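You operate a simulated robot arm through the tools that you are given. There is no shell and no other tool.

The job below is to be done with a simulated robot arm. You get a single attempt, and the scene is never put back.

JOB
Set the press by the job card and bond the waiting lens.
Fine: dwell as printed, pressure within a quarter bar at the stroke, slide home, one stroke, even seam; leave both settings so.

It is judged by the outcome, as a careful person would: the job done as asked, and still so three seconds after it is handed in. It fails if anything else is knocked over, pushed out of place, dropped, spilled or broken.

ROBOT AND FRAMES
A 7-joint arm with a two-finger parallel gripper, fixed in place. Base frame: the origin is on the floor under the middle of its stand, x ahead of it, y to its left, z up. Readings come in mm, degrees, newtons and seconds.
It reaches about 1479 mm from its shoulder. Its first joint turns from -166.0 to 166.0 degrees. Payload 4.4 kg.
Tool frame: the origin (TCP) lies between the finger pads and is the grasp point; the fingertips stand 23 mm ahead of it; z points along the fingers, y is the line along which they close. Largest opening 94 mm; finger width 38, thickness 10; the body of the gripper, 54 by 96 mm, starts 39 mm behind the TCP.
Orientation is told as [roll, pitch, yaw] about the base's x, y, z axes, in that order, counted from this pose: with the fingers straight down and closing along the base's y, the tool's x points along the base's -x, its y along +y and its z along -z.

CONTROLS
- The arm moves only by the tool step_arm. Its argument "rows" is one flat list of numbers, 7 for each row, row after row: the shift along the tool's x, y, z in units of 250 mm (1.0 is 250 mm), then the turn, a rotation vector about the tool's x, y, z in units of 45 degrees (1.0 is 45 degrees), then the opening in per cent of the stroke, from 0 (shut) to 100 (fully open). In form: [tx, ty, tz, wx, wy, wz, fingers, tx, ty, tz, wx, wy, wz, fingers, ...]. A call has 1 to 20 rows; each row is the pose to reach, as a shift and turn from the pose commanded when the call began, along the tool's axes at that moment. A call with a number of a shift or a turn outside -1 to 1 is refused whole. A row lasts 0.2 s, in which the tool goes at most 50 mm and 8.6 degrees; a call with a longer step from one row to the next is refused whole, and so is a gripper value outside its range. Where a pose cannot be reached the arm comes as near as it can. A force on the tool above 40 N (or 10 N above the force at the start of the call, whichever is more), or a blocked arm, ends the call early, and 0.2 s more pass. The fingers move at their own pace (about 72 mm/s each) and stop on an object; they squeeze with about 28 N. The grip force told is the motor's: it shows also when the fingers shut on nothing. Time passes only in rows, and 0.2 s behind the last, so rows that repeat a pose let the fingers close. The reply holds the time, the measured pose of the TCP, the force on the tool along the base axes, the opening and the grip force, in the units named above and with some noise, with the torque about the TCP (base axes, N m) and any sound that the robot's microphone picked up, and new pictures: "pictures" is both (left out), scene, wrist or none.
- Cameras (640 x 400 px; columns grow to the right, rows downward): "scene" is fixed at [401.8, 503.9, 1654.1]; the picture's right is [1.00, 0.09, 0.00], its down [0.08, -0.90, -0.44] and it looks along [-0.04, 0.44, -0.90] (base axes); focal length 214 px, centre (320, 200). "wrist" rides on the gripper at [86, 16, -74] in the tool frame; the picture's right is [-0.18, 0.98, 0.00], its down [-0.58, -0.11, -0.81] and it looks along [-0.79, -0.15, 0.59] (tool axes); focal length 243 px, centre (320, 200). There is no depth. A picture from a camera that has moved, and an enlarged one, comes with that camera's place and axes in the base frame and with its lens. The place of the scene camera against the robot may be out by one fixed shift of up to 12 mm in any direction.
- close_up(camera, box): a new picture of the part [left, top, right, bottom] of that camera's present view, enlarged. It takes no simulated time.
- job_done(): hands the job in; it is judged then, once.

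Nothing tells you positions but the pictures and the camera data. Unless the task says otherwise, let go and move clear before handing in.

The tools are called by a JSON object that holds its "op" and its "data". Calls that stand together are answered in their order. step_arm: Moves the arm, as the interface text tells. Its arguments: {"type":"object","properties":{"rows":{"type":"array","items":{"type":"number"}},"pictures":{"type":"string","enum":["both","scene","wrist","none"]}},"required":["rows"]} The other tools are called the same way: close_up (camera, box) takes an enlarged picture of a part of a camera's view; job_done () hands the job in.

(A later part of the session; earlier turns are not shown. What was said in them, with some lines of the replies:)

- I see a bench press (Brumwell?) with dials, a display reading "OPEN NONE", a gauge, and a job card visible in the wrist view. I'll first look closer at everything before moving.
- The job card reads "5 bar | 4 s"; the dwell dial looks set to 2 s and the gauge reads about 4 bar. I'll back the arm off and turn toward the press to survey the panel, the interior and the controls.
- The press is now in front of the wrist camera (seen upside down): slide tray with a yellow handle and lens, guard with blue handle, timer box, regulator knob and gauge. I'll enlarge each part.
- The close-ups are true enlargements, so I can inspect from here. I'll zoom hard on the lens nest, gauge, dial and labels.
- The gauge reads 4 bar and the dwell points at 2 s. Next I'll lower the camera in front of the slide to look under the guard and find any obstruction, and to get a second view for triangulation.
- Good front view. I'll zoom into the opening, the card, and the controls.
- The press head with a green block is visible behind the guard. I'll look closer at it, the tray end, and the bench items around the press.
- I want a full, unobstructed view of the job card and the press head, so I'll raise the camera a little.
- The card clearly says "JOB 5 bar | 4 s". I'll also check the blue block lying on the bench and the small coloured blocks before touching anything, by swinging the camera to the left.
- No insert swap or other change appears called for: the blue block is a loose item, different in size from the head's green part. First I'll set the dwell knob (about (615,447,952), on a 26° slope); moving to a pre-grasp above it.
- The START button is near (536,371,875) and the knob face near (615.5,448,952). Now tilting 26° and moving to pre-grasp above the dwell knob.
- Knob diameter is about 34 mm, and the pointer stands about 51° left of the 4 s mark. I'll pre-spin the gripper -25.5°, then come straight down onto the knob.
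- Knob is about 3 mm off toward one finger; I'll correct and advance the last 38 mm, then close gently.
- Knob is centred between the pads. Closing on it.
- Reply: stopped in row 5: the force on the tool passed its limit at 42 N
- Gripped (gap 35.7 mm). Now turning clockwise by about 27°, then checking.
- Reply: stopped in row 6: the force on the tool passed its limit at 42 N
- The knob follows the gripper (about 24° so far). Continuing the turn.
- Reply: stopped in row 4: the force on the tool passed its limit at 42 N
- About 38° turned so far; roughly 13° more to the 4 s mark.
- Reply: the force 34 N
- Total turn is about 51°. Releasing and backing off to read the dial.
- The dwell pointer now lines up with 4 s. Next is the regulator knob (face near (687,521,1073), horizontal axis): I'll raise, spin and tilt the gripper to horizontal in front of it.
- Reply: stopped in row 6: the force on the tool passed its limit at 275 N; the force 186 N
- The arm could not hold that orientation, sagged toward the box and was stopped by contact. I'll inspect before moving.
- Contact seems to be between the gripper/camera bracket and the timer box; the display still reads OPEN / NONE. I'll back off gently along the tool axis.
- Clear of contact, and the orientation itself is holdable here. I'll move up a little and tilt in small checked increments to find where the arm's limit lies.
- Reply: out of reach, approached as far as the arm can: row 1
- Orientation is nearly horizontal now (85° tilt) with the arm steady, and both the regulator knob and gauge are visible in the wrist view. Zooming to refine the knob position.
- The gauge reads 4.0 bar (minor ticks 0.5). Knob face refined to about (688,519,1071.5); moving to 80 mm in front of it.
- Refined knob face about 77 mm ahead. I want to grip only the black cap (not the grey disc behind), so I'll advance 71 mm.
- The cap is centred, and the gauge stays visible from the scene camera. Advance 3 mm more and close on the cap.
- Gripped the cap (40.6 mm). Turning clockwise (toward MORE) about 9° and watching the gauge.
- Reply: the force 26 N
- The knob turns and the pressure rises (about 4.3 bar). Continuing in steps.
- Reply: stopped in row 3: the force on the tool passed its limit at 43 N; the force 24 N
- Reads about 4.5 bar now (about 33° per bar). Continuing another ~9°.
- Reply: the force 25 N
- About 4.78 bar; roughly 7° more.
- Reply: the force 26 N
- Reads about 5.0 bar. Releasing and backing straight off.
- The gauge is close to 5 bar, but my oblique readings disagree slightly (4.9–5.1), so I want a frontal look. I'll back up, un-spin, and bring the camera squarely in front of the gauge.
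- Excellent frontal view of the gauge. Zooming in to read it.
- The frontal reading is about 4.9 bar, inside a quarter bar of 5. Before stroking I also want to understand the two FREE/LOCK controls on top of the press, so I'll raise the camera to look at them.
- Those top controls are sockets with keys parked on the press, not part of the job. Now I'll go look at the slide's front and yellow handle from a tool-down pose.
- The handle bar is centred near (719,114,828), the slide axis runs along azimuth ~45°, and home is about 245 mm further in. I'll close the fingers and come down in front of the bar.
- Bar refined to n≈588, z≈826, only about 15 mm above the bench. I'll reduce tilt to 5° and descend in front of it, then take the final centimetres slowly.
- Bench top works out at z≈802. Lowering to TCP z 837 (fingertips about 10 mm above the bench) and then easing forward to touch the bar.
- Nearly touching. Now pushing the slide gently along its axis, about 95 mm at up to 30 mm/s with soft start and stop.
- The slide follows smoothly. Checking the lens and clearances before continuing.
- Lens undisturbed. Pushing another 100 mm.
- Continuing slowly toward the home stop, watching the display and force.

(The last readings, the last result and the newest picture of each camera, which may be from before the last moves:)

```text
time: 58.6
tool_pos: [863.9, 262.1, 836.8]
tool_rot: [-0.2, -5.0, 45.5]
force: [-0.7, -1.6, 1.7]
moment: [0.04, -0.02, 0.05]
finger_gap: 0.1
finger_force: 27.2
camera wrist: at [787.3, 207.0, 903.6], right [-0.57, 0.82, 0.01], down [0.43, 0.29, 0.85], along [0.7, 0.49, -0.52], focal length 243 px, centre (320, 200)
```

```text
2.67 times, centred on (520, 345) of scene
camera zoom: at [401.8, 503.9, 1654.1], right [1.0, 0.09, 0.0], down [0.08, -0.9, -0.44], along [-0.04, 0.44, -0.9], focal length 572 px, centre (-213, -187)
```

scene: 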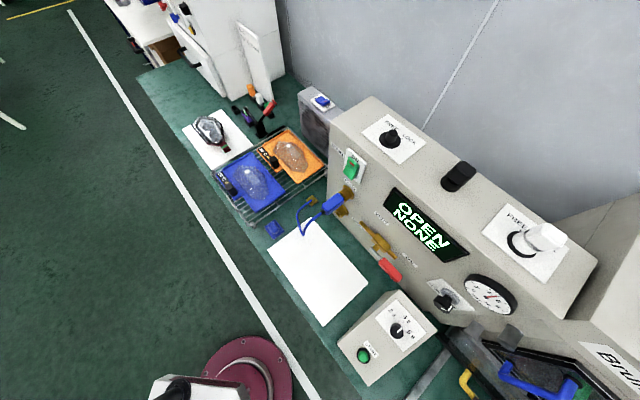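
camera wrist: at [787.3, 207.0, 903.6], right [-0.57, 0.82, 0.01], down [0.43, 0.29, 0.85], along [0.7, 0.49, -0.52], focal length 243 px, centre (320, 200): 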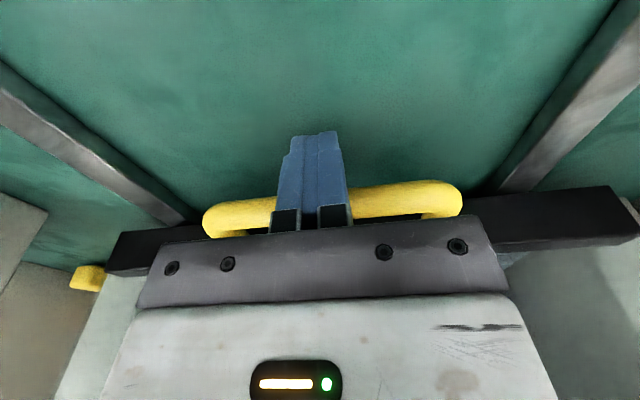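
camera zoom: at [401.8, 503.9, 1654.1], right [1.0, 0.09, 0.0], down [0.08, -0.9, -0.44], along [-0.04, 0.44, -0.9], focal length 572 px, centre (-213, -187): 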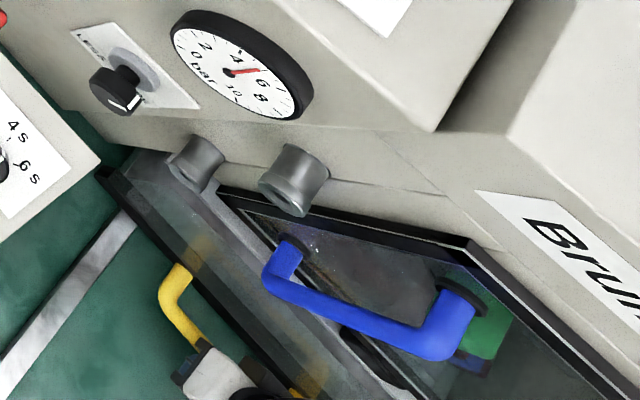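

{"op": "step_arm", "data": {"rows": [-0.008, 0, 0.0007, 0, 0, 0, 0, -0.016, 0, 0.0013, 0, 0, 0, 0, -0.024, 0, 0.002, 0, 0, 0, 0, -0.032, 0, 0.0026, 0, 0, 0, 0, -0.04, 0, 0.0033, 0, 0, 0, 0, -0.048, 0, 0.004, 0, 0, 0, 0, -0.056, 0, 0.0046, 0, 0, 0, 0], "pictures": "scene"}}

{"op": "close_up", "data": {"camera": "scene", "box": [380, 180, 540, 290]}}

{"op": "close_up", "data": {"camera": "scene", "box": [420, 310, 580, 400]}}

```text
time: 60.2
tool_pos: [874.0, 272.0, 838.5]
tool_rot: [-0.2, -5.1, 45.5]
force: [-0.7, -1.4, -0.2]
moment: [0.02, 0.0, 0.05]
finger_gap: 0.0
finger_force: 28.8
```

scene: 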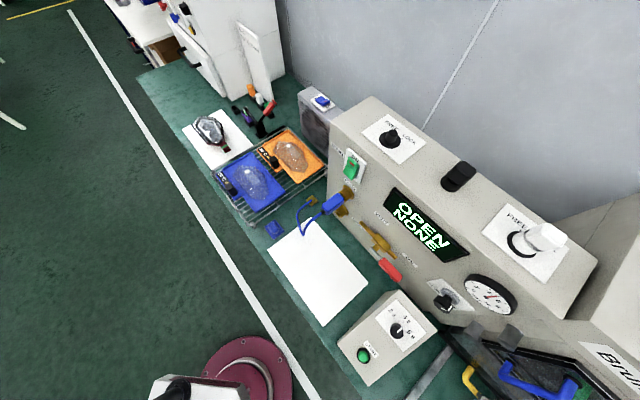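

```text
3.64 times, centred on (460, 235) of scene
camera zoom: at [401.8, 503.9, 1654.1], right [1.0, 0.09, 0.0], down [0.08, -0.9, -0.44], along [-0.04, 0.44, -0.9], focal length 780 px, centre (-189, 73)
```

zoom: 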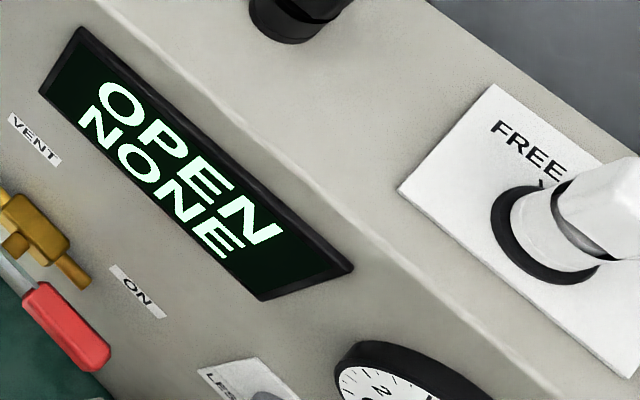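

```text
4.00 times, centred on (500, 355) of scene
camera zoom: at [401.8, 503.9, 1654.1], right [1.0, 0.09, 0.0], down [0.08, -0.9, -0.44], along [-0.04, 0.44, -0.9], focal length 858 px, centre (-400, -420)
```

zoom: 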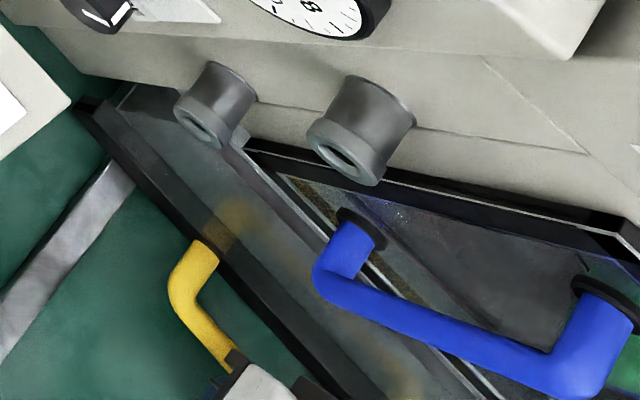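

Display still shows OPEN; continuing in small steps.

{"op": "step_arm", "data": {"rows": [-0.008, 0, 0.0007, 0, 0, 0, 0, -0.016, 0, 0.0013, 0, 0, 0, 0, -0.024, 0, 0.002, 0, 0, 0, 0, -0.032, 0, 0.0026, 0, 0, 0, 0, -0.04, 0, 0.0033, 0, 0, 0, 0, -0.048, 0, 0.004, 0, 0, 0, 0, -0.056, 0, 0.0046, 0, 0, 0, 0], "pictures": "scene"}}

{"op": "close_up", "data": {"camera": "scene", "box": [420, 310, 580, 400]}}

```text
time: 61.8
tool_pos: [883.8, 282.6, 839.3]
tool_rot: [-0.2, -5.1, 45.5]
force: [-0.1, 0.1, 0.0]
moment: [-0.01, -0.02, 0.03]
finger_gap: 0.1
finger_force: 28.0
```

scene: 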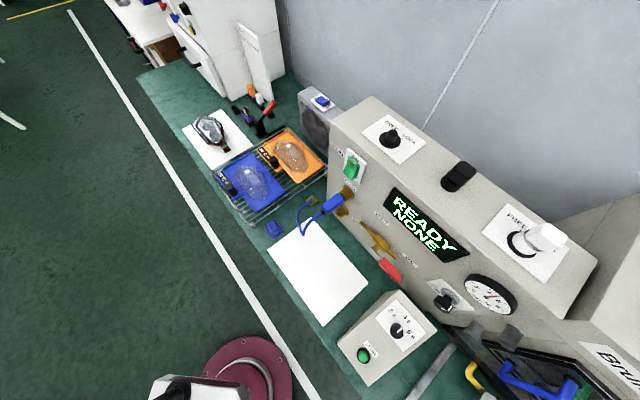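

```text
4.00 times, centred on (500, 355) of scene
camera zoom: at [401.8, 503.9, 1654.1], right [1.0, 0.09, 0.0], down [0.08, -0.9, -0.44], along [-0.04, 0.44, -0.9], focal length 858 px, centre (-400, -420)
```

zoom: 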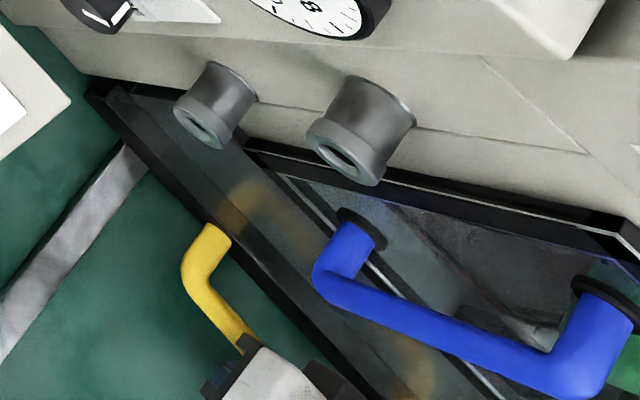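

Display now reads READY. I'll nudge a few more millimetres to confirm it is firmly home against its stop.

{"op": "step_arm", "data": {"rows": [-0.006, 0, 0.0005, 0, 0, 0, 0, -0.012, 0, 0.001, 0, 0, 0, 0, -0.018, 0, 0.0015, 0, 0, 0, 0, -0.024, 0, 0.002, 0, 0, 0, 0], "pictures": "both"}}

{"op": "close_up", "data": {"camera": "scene", "box": [420, 310, 580, 400]}}

```text
time: 62.7
tool_pos: [886.7, 284.0, 836.6]
tool_rot: [-0.1, -4.7, 45.4]
force: [-4.6, -5.0, 1.3]
moment: [0.05, 0.06, 0.01]
finger_gap: 0.0
finger_force: 27.9
stopped in row 4: the force on the tool passed its limit at 46 N (the readings are from after the stop); the commanded pose is now the measured one
camera wrist: at [809.4, 228.7, 904.8], right [-0.57, 0.82, 0.01], down [0.44, 0.29, 0.85], along [0.7, 0.49, -0.52], focal length 243 px, centre (320, 200)
```

scene: 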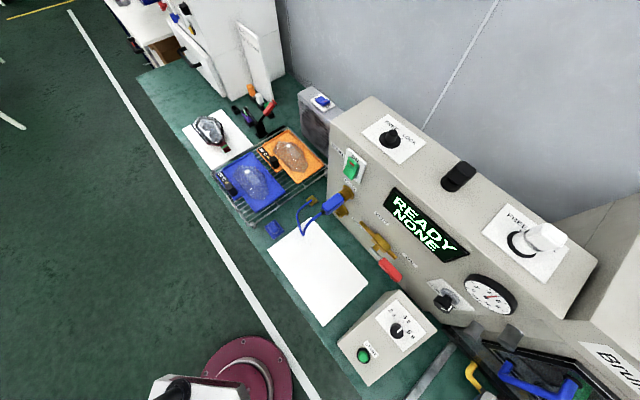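
wrist: 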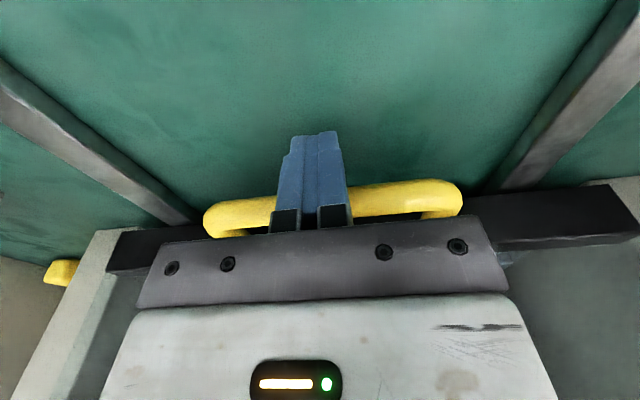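

```text
4.00 times, centred on (500, 355) of scene
camera zoom: at [401.8, 503.9, 1654.1], right [1.0, 0.09, 0.0], down [0.08, -0.9, -0.44], along [-0.04, 0.44, -0.9], focal length 858 px, centre (-400, -420)
```

zoom: 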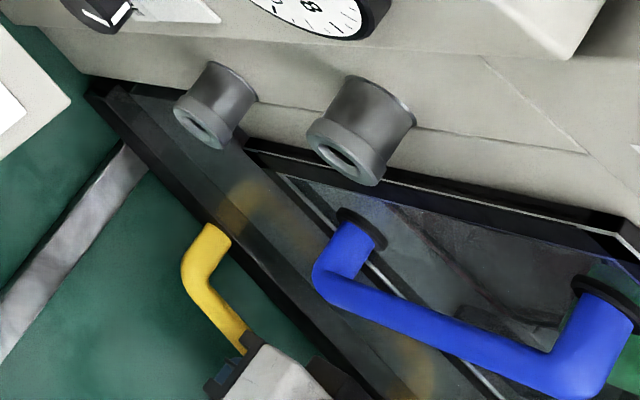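

The slide is firmly against its stop and the press is READY. Backing away from the handle and rising.

{"op": "step_arm", "data": {"rows": [0.04, 0, -0.0033, 0, 0, 0, 0, 0.12, 0, -0.01, 0, 0, 0, 0, 0.24, 0, -0.02, 0, 0, 0, 0, 0.3, 0, -0.15, 0, 0, 0, 0, 0.36, 0, -0.3, 0, 0, 0, 0, 0.42, 0, -0.46, 0, 0, 0, 0, 0.48, 0, -0.62, 0, 0, 0, 0, 0.54, 0, -0.78, 0, 0, 0, 0], "pictures": "both"}}

```text
time: 64.5
tool_pos: [781.1, 178.3, 1021.1]
tool_rot: [0.0, -4.7, 45.5]
force: [0.3, -1.1, -1.3]
moment: [0.01, -0.02, 0.0]
finger_gap: 0.0
finger_force: 27.9
camera wrist: at [704.5, 122.5, 1088.5], right [-0.57, 0.82, 0.01], down [0.44, 0.29, 0.85], along [0.69, 0.49, -0.52], focal length 243 px, centre (320, 200)
```

scene: 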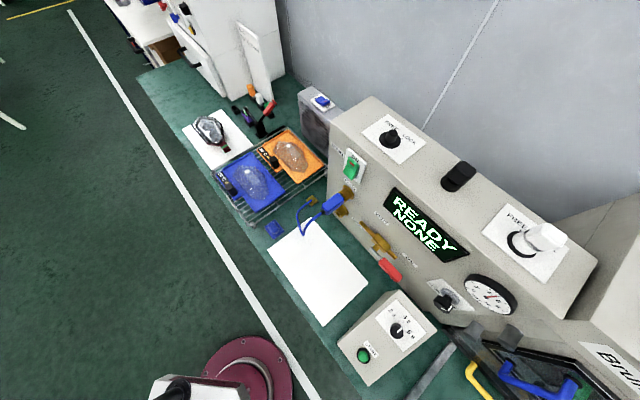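
wrist: 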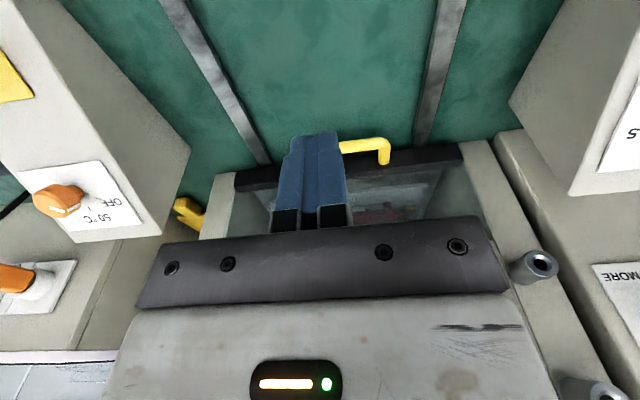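

{"op": "step_arm", "data": {"rows": [-0.004, 0.122, -0.072, 0, -0.09, 0, 0, -0.008, 0.243, -0.144, 0, -0.18, 0, 0, -0.013, 0.365, -0.216, 0, -0.27, 0, 0, -0.017, 0.486, -0.288, 0, -0.36, 0, 0, -0.021, 0.608, -0.36, 0, -0.45, 0, 0], "pictures": "none"}}

```text
time: 65.7
tool_pos: [669.8, 283.4, 1111.2]
tool_rot: [-0.1, -25.2, 45.4]
force: [-0.1, -0.1, -0.3]
moment: [0.01, -0.03, -0.02]
finger_gap: 0.0
finger_force: 28.4
```

{"op": "step_arm", "data": {"rows": [-0.029, 0.121, -0.065, 0, -0.09, 0, 0, -0.058, 0.242, -0.13, 0, -0.18, 0, 0, -0.087, 0.363, -0.195, 0, -0.27, 0, 0, -0.116, 0.484, -0.26, 0, -0.36, 0, 0, -0.145, 0.605, -0.325, 0, -0.45, 0, 0], "pictures": "wrist"}}

{"op": "close_up", "data": {"camera": "wrist", "box": [302, 132, 382, 207]}}

{"op": "close_up", "data": {"camera": "wrist", "box": [20, 0, 260, 160]}}

```text
time: 66.9
tool_pos: [558.6, 387.2, 1200.0]
tool_rot: [-0.1, -45.3, 45.5]
force: [0.7, 0.2, -0.5]
moment: [-0.02, -0.02, 0.03]
finger_gap: 0.0
finger_force: 27.9
camera wrist: at [467.1, 316.5, 1190.9], right [-0.61, 0.78, 0.13], down [-0.04, -0.19, 0.98], along [0.79, 0.59, 0.15], focal length 243 px, centre (320, 200)
```

wrist: 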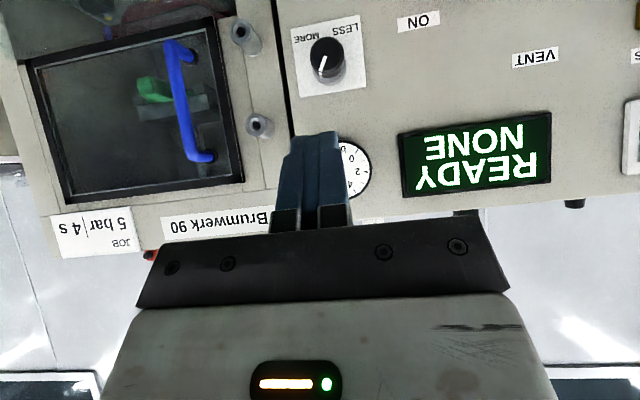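

```text
5.33 times, centred on (342, 170) of wrist
camera zoom: at [467.1, 316.5, 1190.9], right [-0.61, 0.78, 0.13], down [-0.04, -0.19, 0.98], along [0.79, 0.59, 0.15], focal length 1294 px, centre (203, 363)
```

zoom: 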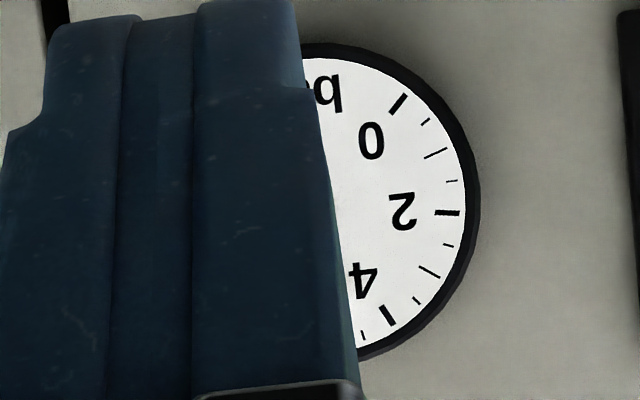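

```text
2.50 times, centred on (140, 80) of wrist
camera zoom: at [467.1, 316.5, 1190.9], right [-0.61, 0.78, 0.13], down [-0.04, -0.19, 0.98], along [0.79, 0.59, 0.15], focal length 606 px, centre (770, 500)
```

zoom: 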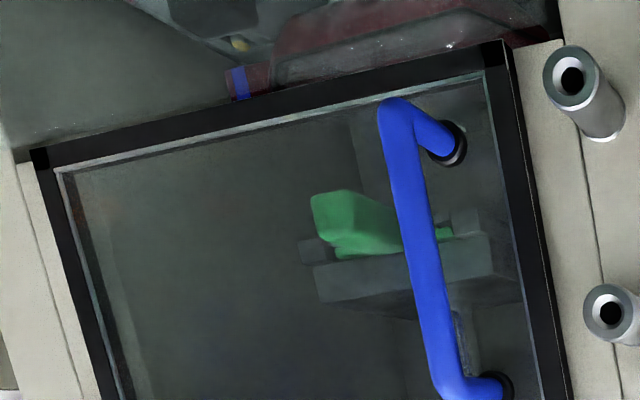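

{"op": "step_arm", "data": {"rows": [0, 0, 0, 0, 0, 0, 60, 0, 0, 0, 0, 0, 0, 100, 0, 0, 0, 0, 0, 0, 100, 0, 0, 0, 0, 0, 0, 100], "pictures": "wrist"}}

{"op": "close_up", "data": {"camera": "wrist", "box": [310, 130, 374, 205]}}

{"op": "close_up", "data": {"camera": "wrist", "box": [326, 160, 362, 200]}}

```text
time: 67.9
tool_pos: [559.9, 387.3, 1198.7]
tool_rot: [0.0, -45.3, 45.5]
force: [0.3, 0.4, 0.0]
moment: [0.02, -0.01, 0.01]
finger_gap: 94.1
finger_force: 0.1
camera wrist: at [467.3, 316.3, 1191.2], right [-0.61, 0.78, 0.13], down [-0.04, -0.19, 0.98], along [0.79, 0.59, 0.15], focal length 243 px, centre (320, 200)
```

wrist: 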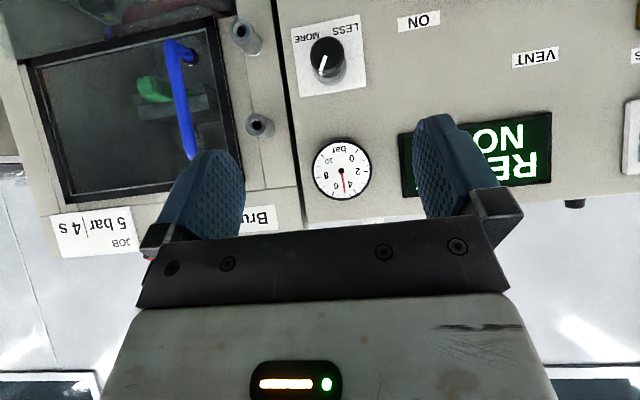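

```text
5.33 times, centred on (342, 168) of wrist
camera zoom: at [467.3, 316.3, 1191.2], right [-0.61, 0.78, 0.13], down [-0.04, -0.19, 0.98], along [0.79, 0.59, 0.15], focal length 1294 px, centre (203, 373)
```

zoom: 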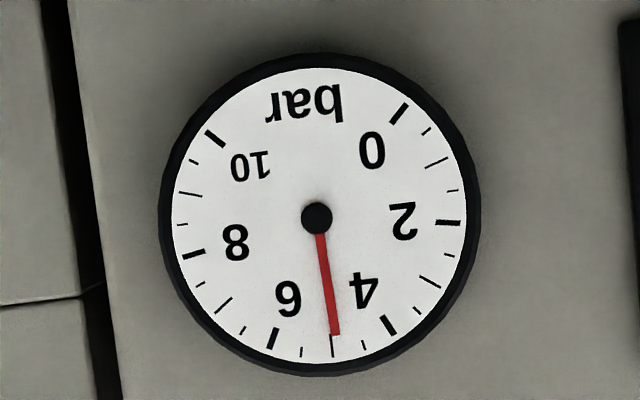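

```text
10.00 times, centred on (344, 180) of wrist
camera zoom: at [467.3, 316.3, 1191.2], right [-0.61, 0.78, 0.13], down [-0.04, -0.19, 0.98], along [0.79, 0.59, 0.15], focal length 2426 px, centre (80, 400)
```

zoom: 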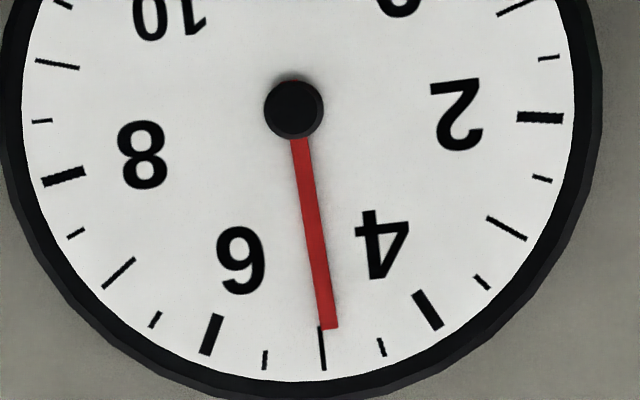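

Gauge steady at about 4.88 bar (within tolerance), display READY. Now I'll move above the START button with the tool normal to its face and check its position before the single press.

{"op": "step_arm", "data": {"rows": [0.14, 0.004, 0.063, 0, 0.072, 0, 100, 0.281, 0.008, 0.125, 0, 0.143, 0, 100, 0.421, 0.011, 0.188, 0, 0.215, 0, 100, 0.562, 0.015, 0.251, 0, 0.287, 0, 100, 0.702, 0.019, 0.313, 0, 0.358, 0, 100, 0.843, 0.023, 0.376, 0, 0.43, 0, 100], "pictures": "wrist"}}

{"op": "close_up", "data": {"camera": "wrist", "box": [240, 20, 400, 120]}}

```text
time: 69.3
tool_pos: [500.4, 332.7, 983.7]
tool_rot: [0.0, -26.0, 45.6]
force: [-0.5, 0.3, -0.4]
moment: [-0.01, 0.02, 0.0]
finger_gap: 93.8
finger_force: 0.1
camera wrist: at [410.3, 264.5, 1012.6], right [-0.58, 0.81, 0.08], down [0.2, 0.04, 0.98], along [0.79, 0.59, -0.18], focal length 243 px, centre (320, 200)
```

wrist: 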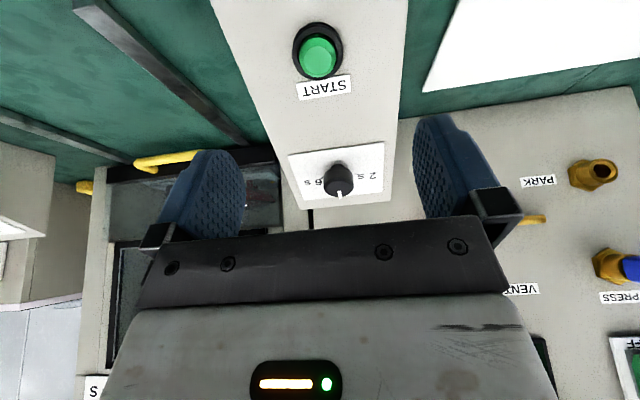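

```text
4.00 times, centred on (320, 70) of wrist
camera zoom: at [410.3, 264.5, 1012.6], right [-0.58, 0.81, 0.08], down [0.2, 0.04, 0.98], along [0.79, 0.59, -0.18], focal length 970 px, centre (320, 720)
```

zoom: 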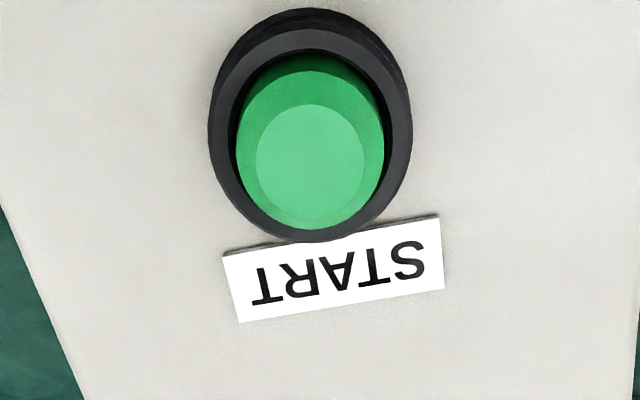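

Button face triangulated to (539.8,371,868.5), nearly on the tool axis. Closing the fingers and advancing to about 8 mm short of it.

{"op": "step_arm", "data": {"rows": [0.004, -0.006, 0.06, 0, 0, 0, 50, 0.004, -0.006, 0.14, 0, 0, 0, 0, 0.004, -0.006, 0.22, 0, 0, 0, 0, 0.004, -0.006, 0.3, 0, 0, 0, 0, 0.004, -0.006, 0.35, 0, 0, 0, 0, 0.004, -0.006, 0.385, 0, 0, 0, 0], "pictures": "both"}}

{"op": "close_up", "data": {"camera": "wrist", "box": [240, 80, 400, 200]}}

{"op": "close_up", "data": {"camera": "scene", "box": [330, 320, 426, 380]}}

```text
time: 70.7
tool_pos: [530.1, 360.7, 896.0]
tool_rot: [-0.2, -26.0, 45.5]
force: [-0.3, 0.1, 0.1]
moment: [-0.05, -0.02, 0.0]
finger_gap: 0.0
finger_force: 27.6
camera wrist: at [440.5, 292.9, 925.4], right [-0.58, 0.81, 0.08], down [0.19, 0.05, 0.98], along [0.79, 0.59, -0.18], focal length 243 px, centre (320, 200)
```

scene: 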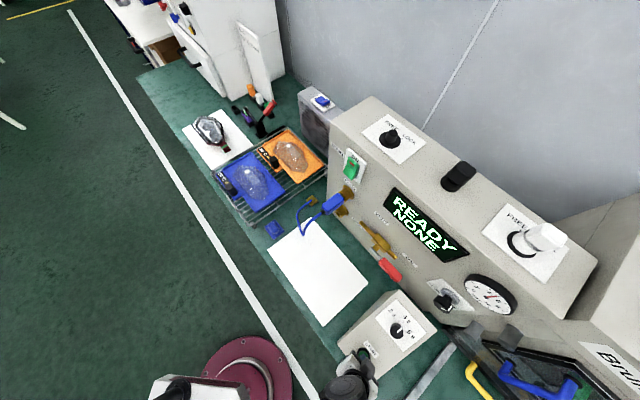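
wrist: 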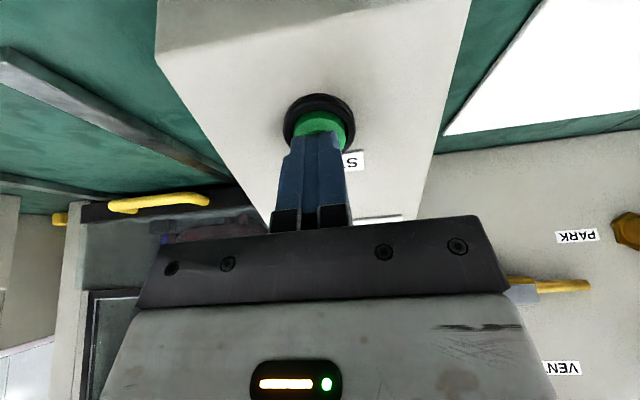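

```text
3.33 times, centred on (320, 140) of wrist
camera zoom: at [440.5, 292.9, 925.4], right [-0.58, 0.81, 0.08], down [0.19, 0.05, 0.98], along [0.79, 0.59, -0.18], focal length 809 px, centre (320, 400)
```

zoom: 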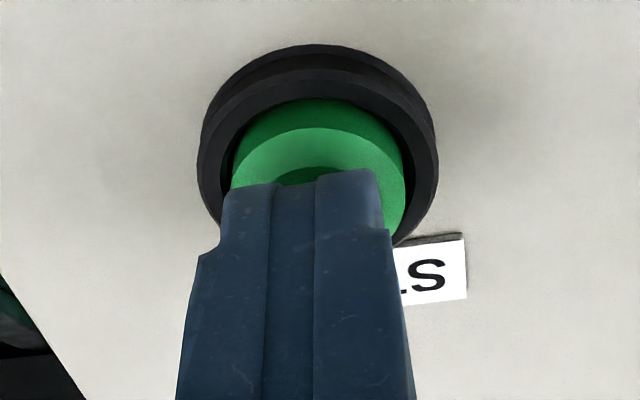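

```text
6.67 times, centred on (378, 350) of scene
camera zoom: at [401.8, 503.9, 1654.1], right [1.0, 0.09, 0.0], down [0.08, -0.9, -0.44], along [-0.04, 0.44, -0.9], focal length 1430 px, centre (-67, -800)
```

zoom: 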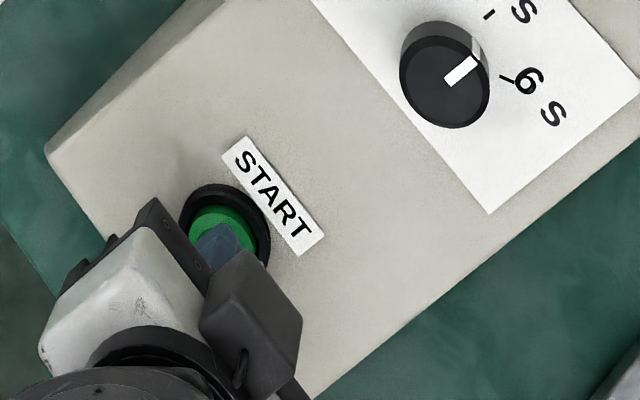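

Fingertips are about 8 mm from the button; shifting 2.5 mm to centre and pressing slowly.

{"op": "step_arm", "data": {"rows": [0, 0.01, 0.012, 0, 0, 0, 0, 0, 0.01, 0.024, 0, 0, 0, 0, 0, 0.01, 0.034, 0, 0, 0, 0, 0, 0.01, 0.042, 0, 0, 0, 0, 0, 0.01, 0.05, 0, 0, 0, 0], "pictures": "scene"}}

{"op": "close_up", "data": {"camera": "scene", "box": [376, 180, 480, 275]}}

```text
time: 72.0
tool_pos: [531.7, 365.6, 887.9]
tool_rot: [-0.2, -26.1, 45.4]
force: [-18.3, -15.3, 16.3]
moment: [0.02, -0.03, 0.07]
finger_gap: 0.0
finger_force: 27.4
heard: click
stopped in row 5: the force on the tool passed its limit at 43 N (the readings are from after the stop); the commanded pose is now the measured one
```

scene: 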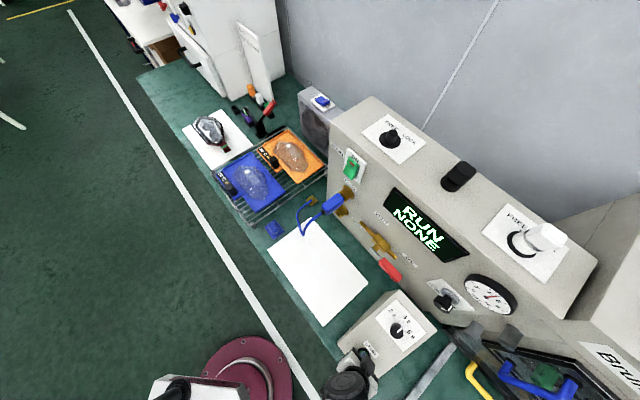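

```text
4.21 times, centred on (428, 228) of scene
camera zoom: at [401.8, 503.9, 1654.1], right [1.0, 0.09, 0.0], down [0.08, -0.9, -0.44], along [-0.04, 0.44, -0.9], focal length 903 px, centre (-135, 84)
```

zoom: 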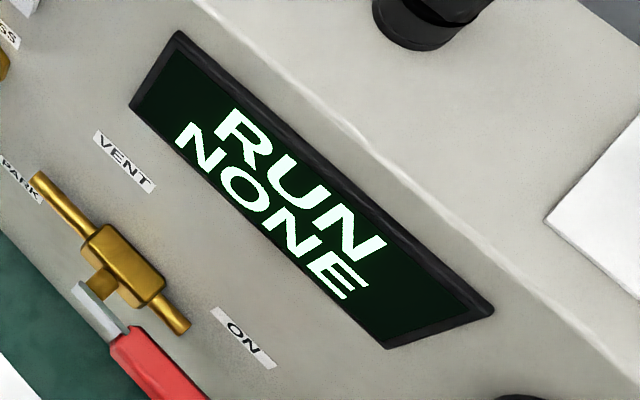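

The stroke has started (click heard, display RUN). Releasing the button straight back and letting the cycle run.

{"op": "step_arm", "data": {"rows": [0, 0, -0.04, 0, 0, 0, 0, 0, 0, -0.12, 0, 0, 0, 0, 0, 0, -0.24, 0, 0, 0, 0, 0, 0, -0.36, 0, 0, 0, 0], "pictures": "scene"}}

{"op": "close_up", "data": {"camera": "scene", "box": [465, 272, 521, 307]}}

{"op": "close_up", "data": {"camera": "scene", "box": [430, 320, 640, 400]}}

```text
time: 73.0
tool_pos: [503.0, 337.6, 968.2]
tool_rot: [-0.1, -26.1, 45.4]
force: [-0.4, -0.8, -0.7]
moment: [-0.04, -0.01, -0.03]
finger_gap: 0.0
finger_force: 28.1
```

scene: 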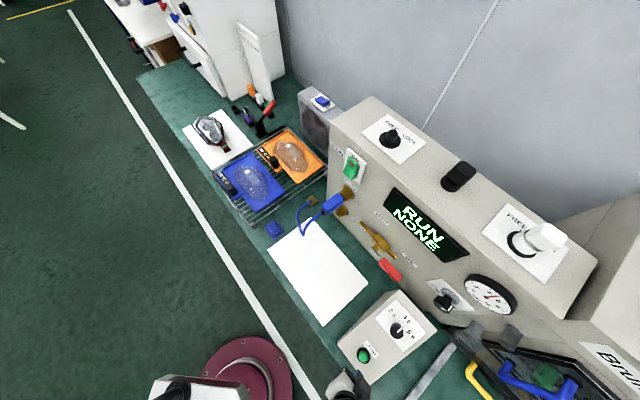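

```text
11.43 times, centred on (493, 290) of scene
camera zoom: at [401.8, 503.9, 1654.1], right [1.0, 0.09, 0.0], down [0.08, -0.9, -0.44], along [-0.04, 0.44, -0.9], focal length 2451 px, centre (-1657, -823)
```

zoom: 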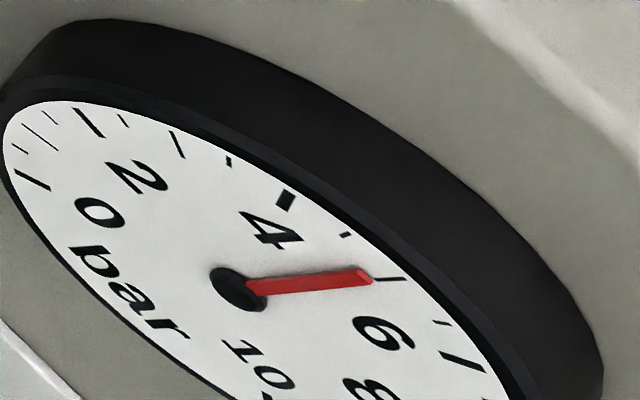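

```text
3.05 times, centred on (535, 360) of scene
camera zoom: at [401.8, 503.9, 1654.1], right [1.0, 0.09, 0.0], down [0.08, -0.9, -0.44], along [-0.04, 0.44, -0.9], focal length 654 px, centre (-335, -288)
```

zoom: 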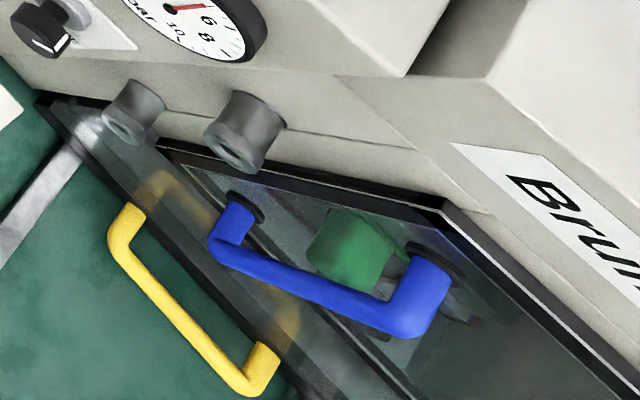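

The head is down on the lens and the gauge is holding. Waiting out the dwell.

{"op": "step_arm", "data": {"rows": [0, 0, 0, 0, 0, 0, 0, 0, 0, 0, 0, 0, 0, 0, 0, 0, 0, 0, 0, 0, 0, 0, 0, 0, 0, 0, 0, 0, 0, 0, 0, 0, 0, 0, 0, 0, 0, 0, 0, 0, 0, 0, 0, 0, 0, 0, 0, 0, 0, 0, 0, 0, 0, 0, 0, 0, 0, 0, 0, 0, 0, 0, 0, 0, 0, 0, 0, 0, 0, 0, 0, 0, 0, 0, 0, 0, 0, 0, 0, 0, 0, 0, 0, 0, 0, 0, 0, 0, 0, 0, 0, 0, 0, 0, 0, 0, 0, 0, 0, 0, 0, 0, 0, 0, 0], "pictures": "scene"}}

{"op": "close_up", "data": {"camera": "scene", "box": [376, 180, 480, 275]}}

```text
time: 76.2
tool_pos: [503.1, 336.3, 968.0]
tool_rot: [-0.1, -26.1, 45.5]
force: [1.1, -0.1, -0.5]
moment: [0.01, 0.01, 0.02]
finger_gap: 0.0
finger_force: 28.4
```

scene: 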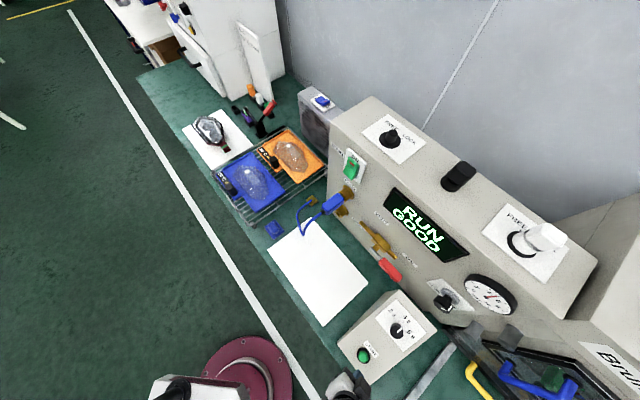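

```text
4.21 times, centred on (428, 228) of scene
camera zoom: at [401.8, 503.9, 1654.1], right [1.0, 0.09, 0.0], down [0.08, -0.9, -0.44], along [-0.04, 0.44, -0.9], focal length 903 px, centre (-135, 84)
```

zoom: 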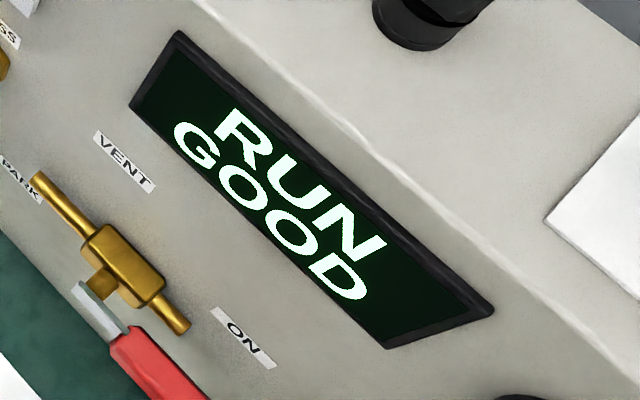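

The display now says GOOD. I'll let the cycle finish and move the arm up and clear.

{"op": "step_arm", "data": {"rows": [0, 0, -0.1, 0, 0, 0, 0, 0, 0, -0.2, 0, 0, 0, 0, 0, 0, -0.3, 0, 0, 0, 30, 0, 0, -0.4, 0, 0, 0, 60, 0, 0, -0.5, 0, 0, 0, 60, 0, 0, -0.6, 0, 0, 0, 60, 0, 0, -0.7, 0, 0, 0, 60, 0, 0, -0.8, 0, 0, 0, 60, 0, 0, -0.8, 0, 0, 0, 60, 0, 0, -0.8, 0, 0, 0, 60, 0, 0, -0.8, 0, 0, 0, 60, 0, 0, -0.8, 0, 0, 0, 60, 0, 0, -0.8, 0, 0, 0, 60, 0, 0, -0.8, 0, 0, 0, 60, 0, 0, -0.8, 0, 0, 0, 60], "pictures": "both"}}

{"op": "close_up", "data": {"camera": "scene", "box": [376, 180, 536, 310]}}

{"op": "close_up", "data": {"camera": "scene", "box": [340, 285, 468, 365]}}

{"op": "close_up", "data": {"camera": "scene", "box": [430, 320, 640, 400]}}

```text
time: 79.4
tool_pos: [442.0, 275.9, 1145.1]
tool_rot: [0.0, -26.1, 45.6]
force: [0.0, -0.3, -0.2]
moment: [-0.02, -0.01, -0.01]
finger_gap: 56.5
finger_force: 0.1
camera wrist: at [352.9, 207.9, 1175.3], right [-0.58, 0.81, 0.08], down [0.19, 0.04, 0.98], along [0.79, 0.59, -0.18], focal length 243 px, centre (320, 200)
```

scene: 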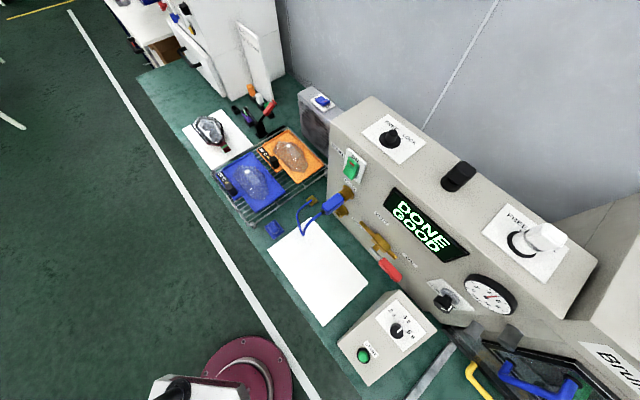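
wrist: 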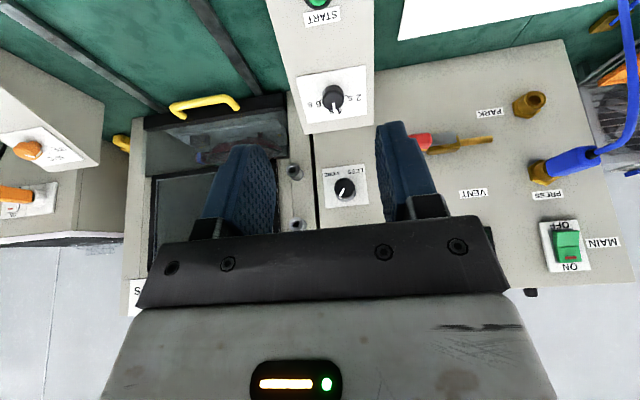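

```text
3.08 times, centred on (456, 245) of scene
camera zoom: at [401.8, 503.9, 1654.1], right [1.0, 0.09, 0.0], down [0.08, -0.9, -0.44], along [-0.04, 0.44, -0.9], focal length 660 px, centre (-98, 62)
```

zoom: 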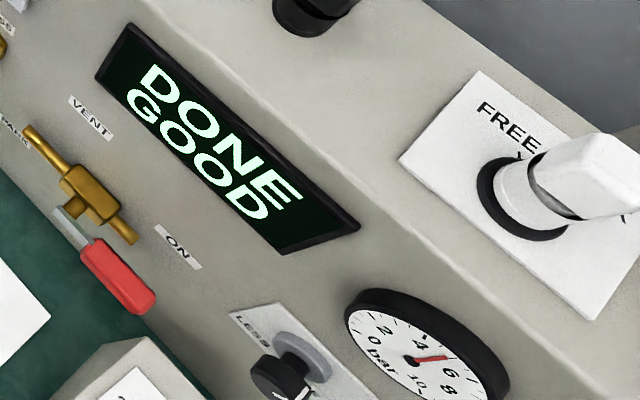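

```text
5.00 times, centred on (404, 325) of scene
camera zoom: at [401.8, 503.9, 1654.1], right [1.0, 0.09, 0.0], down [0.08, -0.9, -0.44], along [-0.04, 0.44, -0.9], focal length 1072 px, centre (-100, -425)
```

zoom: 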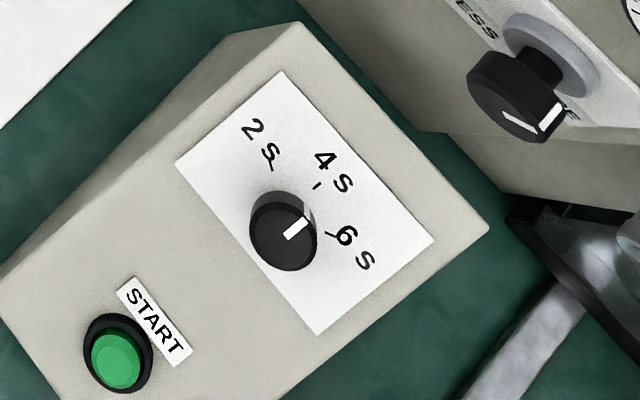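

```text
3.05 times, centred on (535, 360) of scene
camera zoom: at [401.8, 503.9, 1654.1], right [1.0, 0.09, 0.0], down [0.08, -0.9, -0.44], along [-0.04, 0.44, -0.9], focal length 654 px, centre (-335, -288)
```

zoom: 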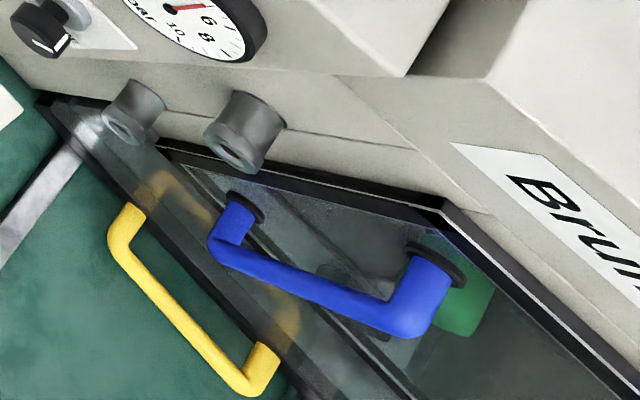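

The display reads DONE / GOOD after a single stroke. The slide is home, the dwell is on 4 s, the gauge is steady near 5 bar (about 4.9), and the arm is clear, so I'm handing in the job.

{"op": "job_done", "data": {}}

```text
The job is handed in.
```

The lens is bonded: one stroke, and the press display ended on DONE / GOOD. I judged the seam by that display and did not look at it directly.

- **Dwell:** set to 4 s as on the job card, and left there.
- **Pressure:** about 4.9 bar by the gauge, before and during the stroke. That is within a quarter bar of the card's 5 bar, and I left it there.
- **Slide:** pushed in until it hit its stop and the display changed to READY.
- **Stroke:** START pressed once, released, and the cycle left to finish.

**Contact on the way:** while I was turning the gripper toward the pressure knob, the arm sagged onto the timer box, and the force peaked at about 275 N before it stopped. I backed off straight away. The display still showed no stroke taken, the dwell pointer was still on 4 s, and I saw no damage. The gripper's camera bracket was over START at that point.

I moved the arm up and clear before handing in.
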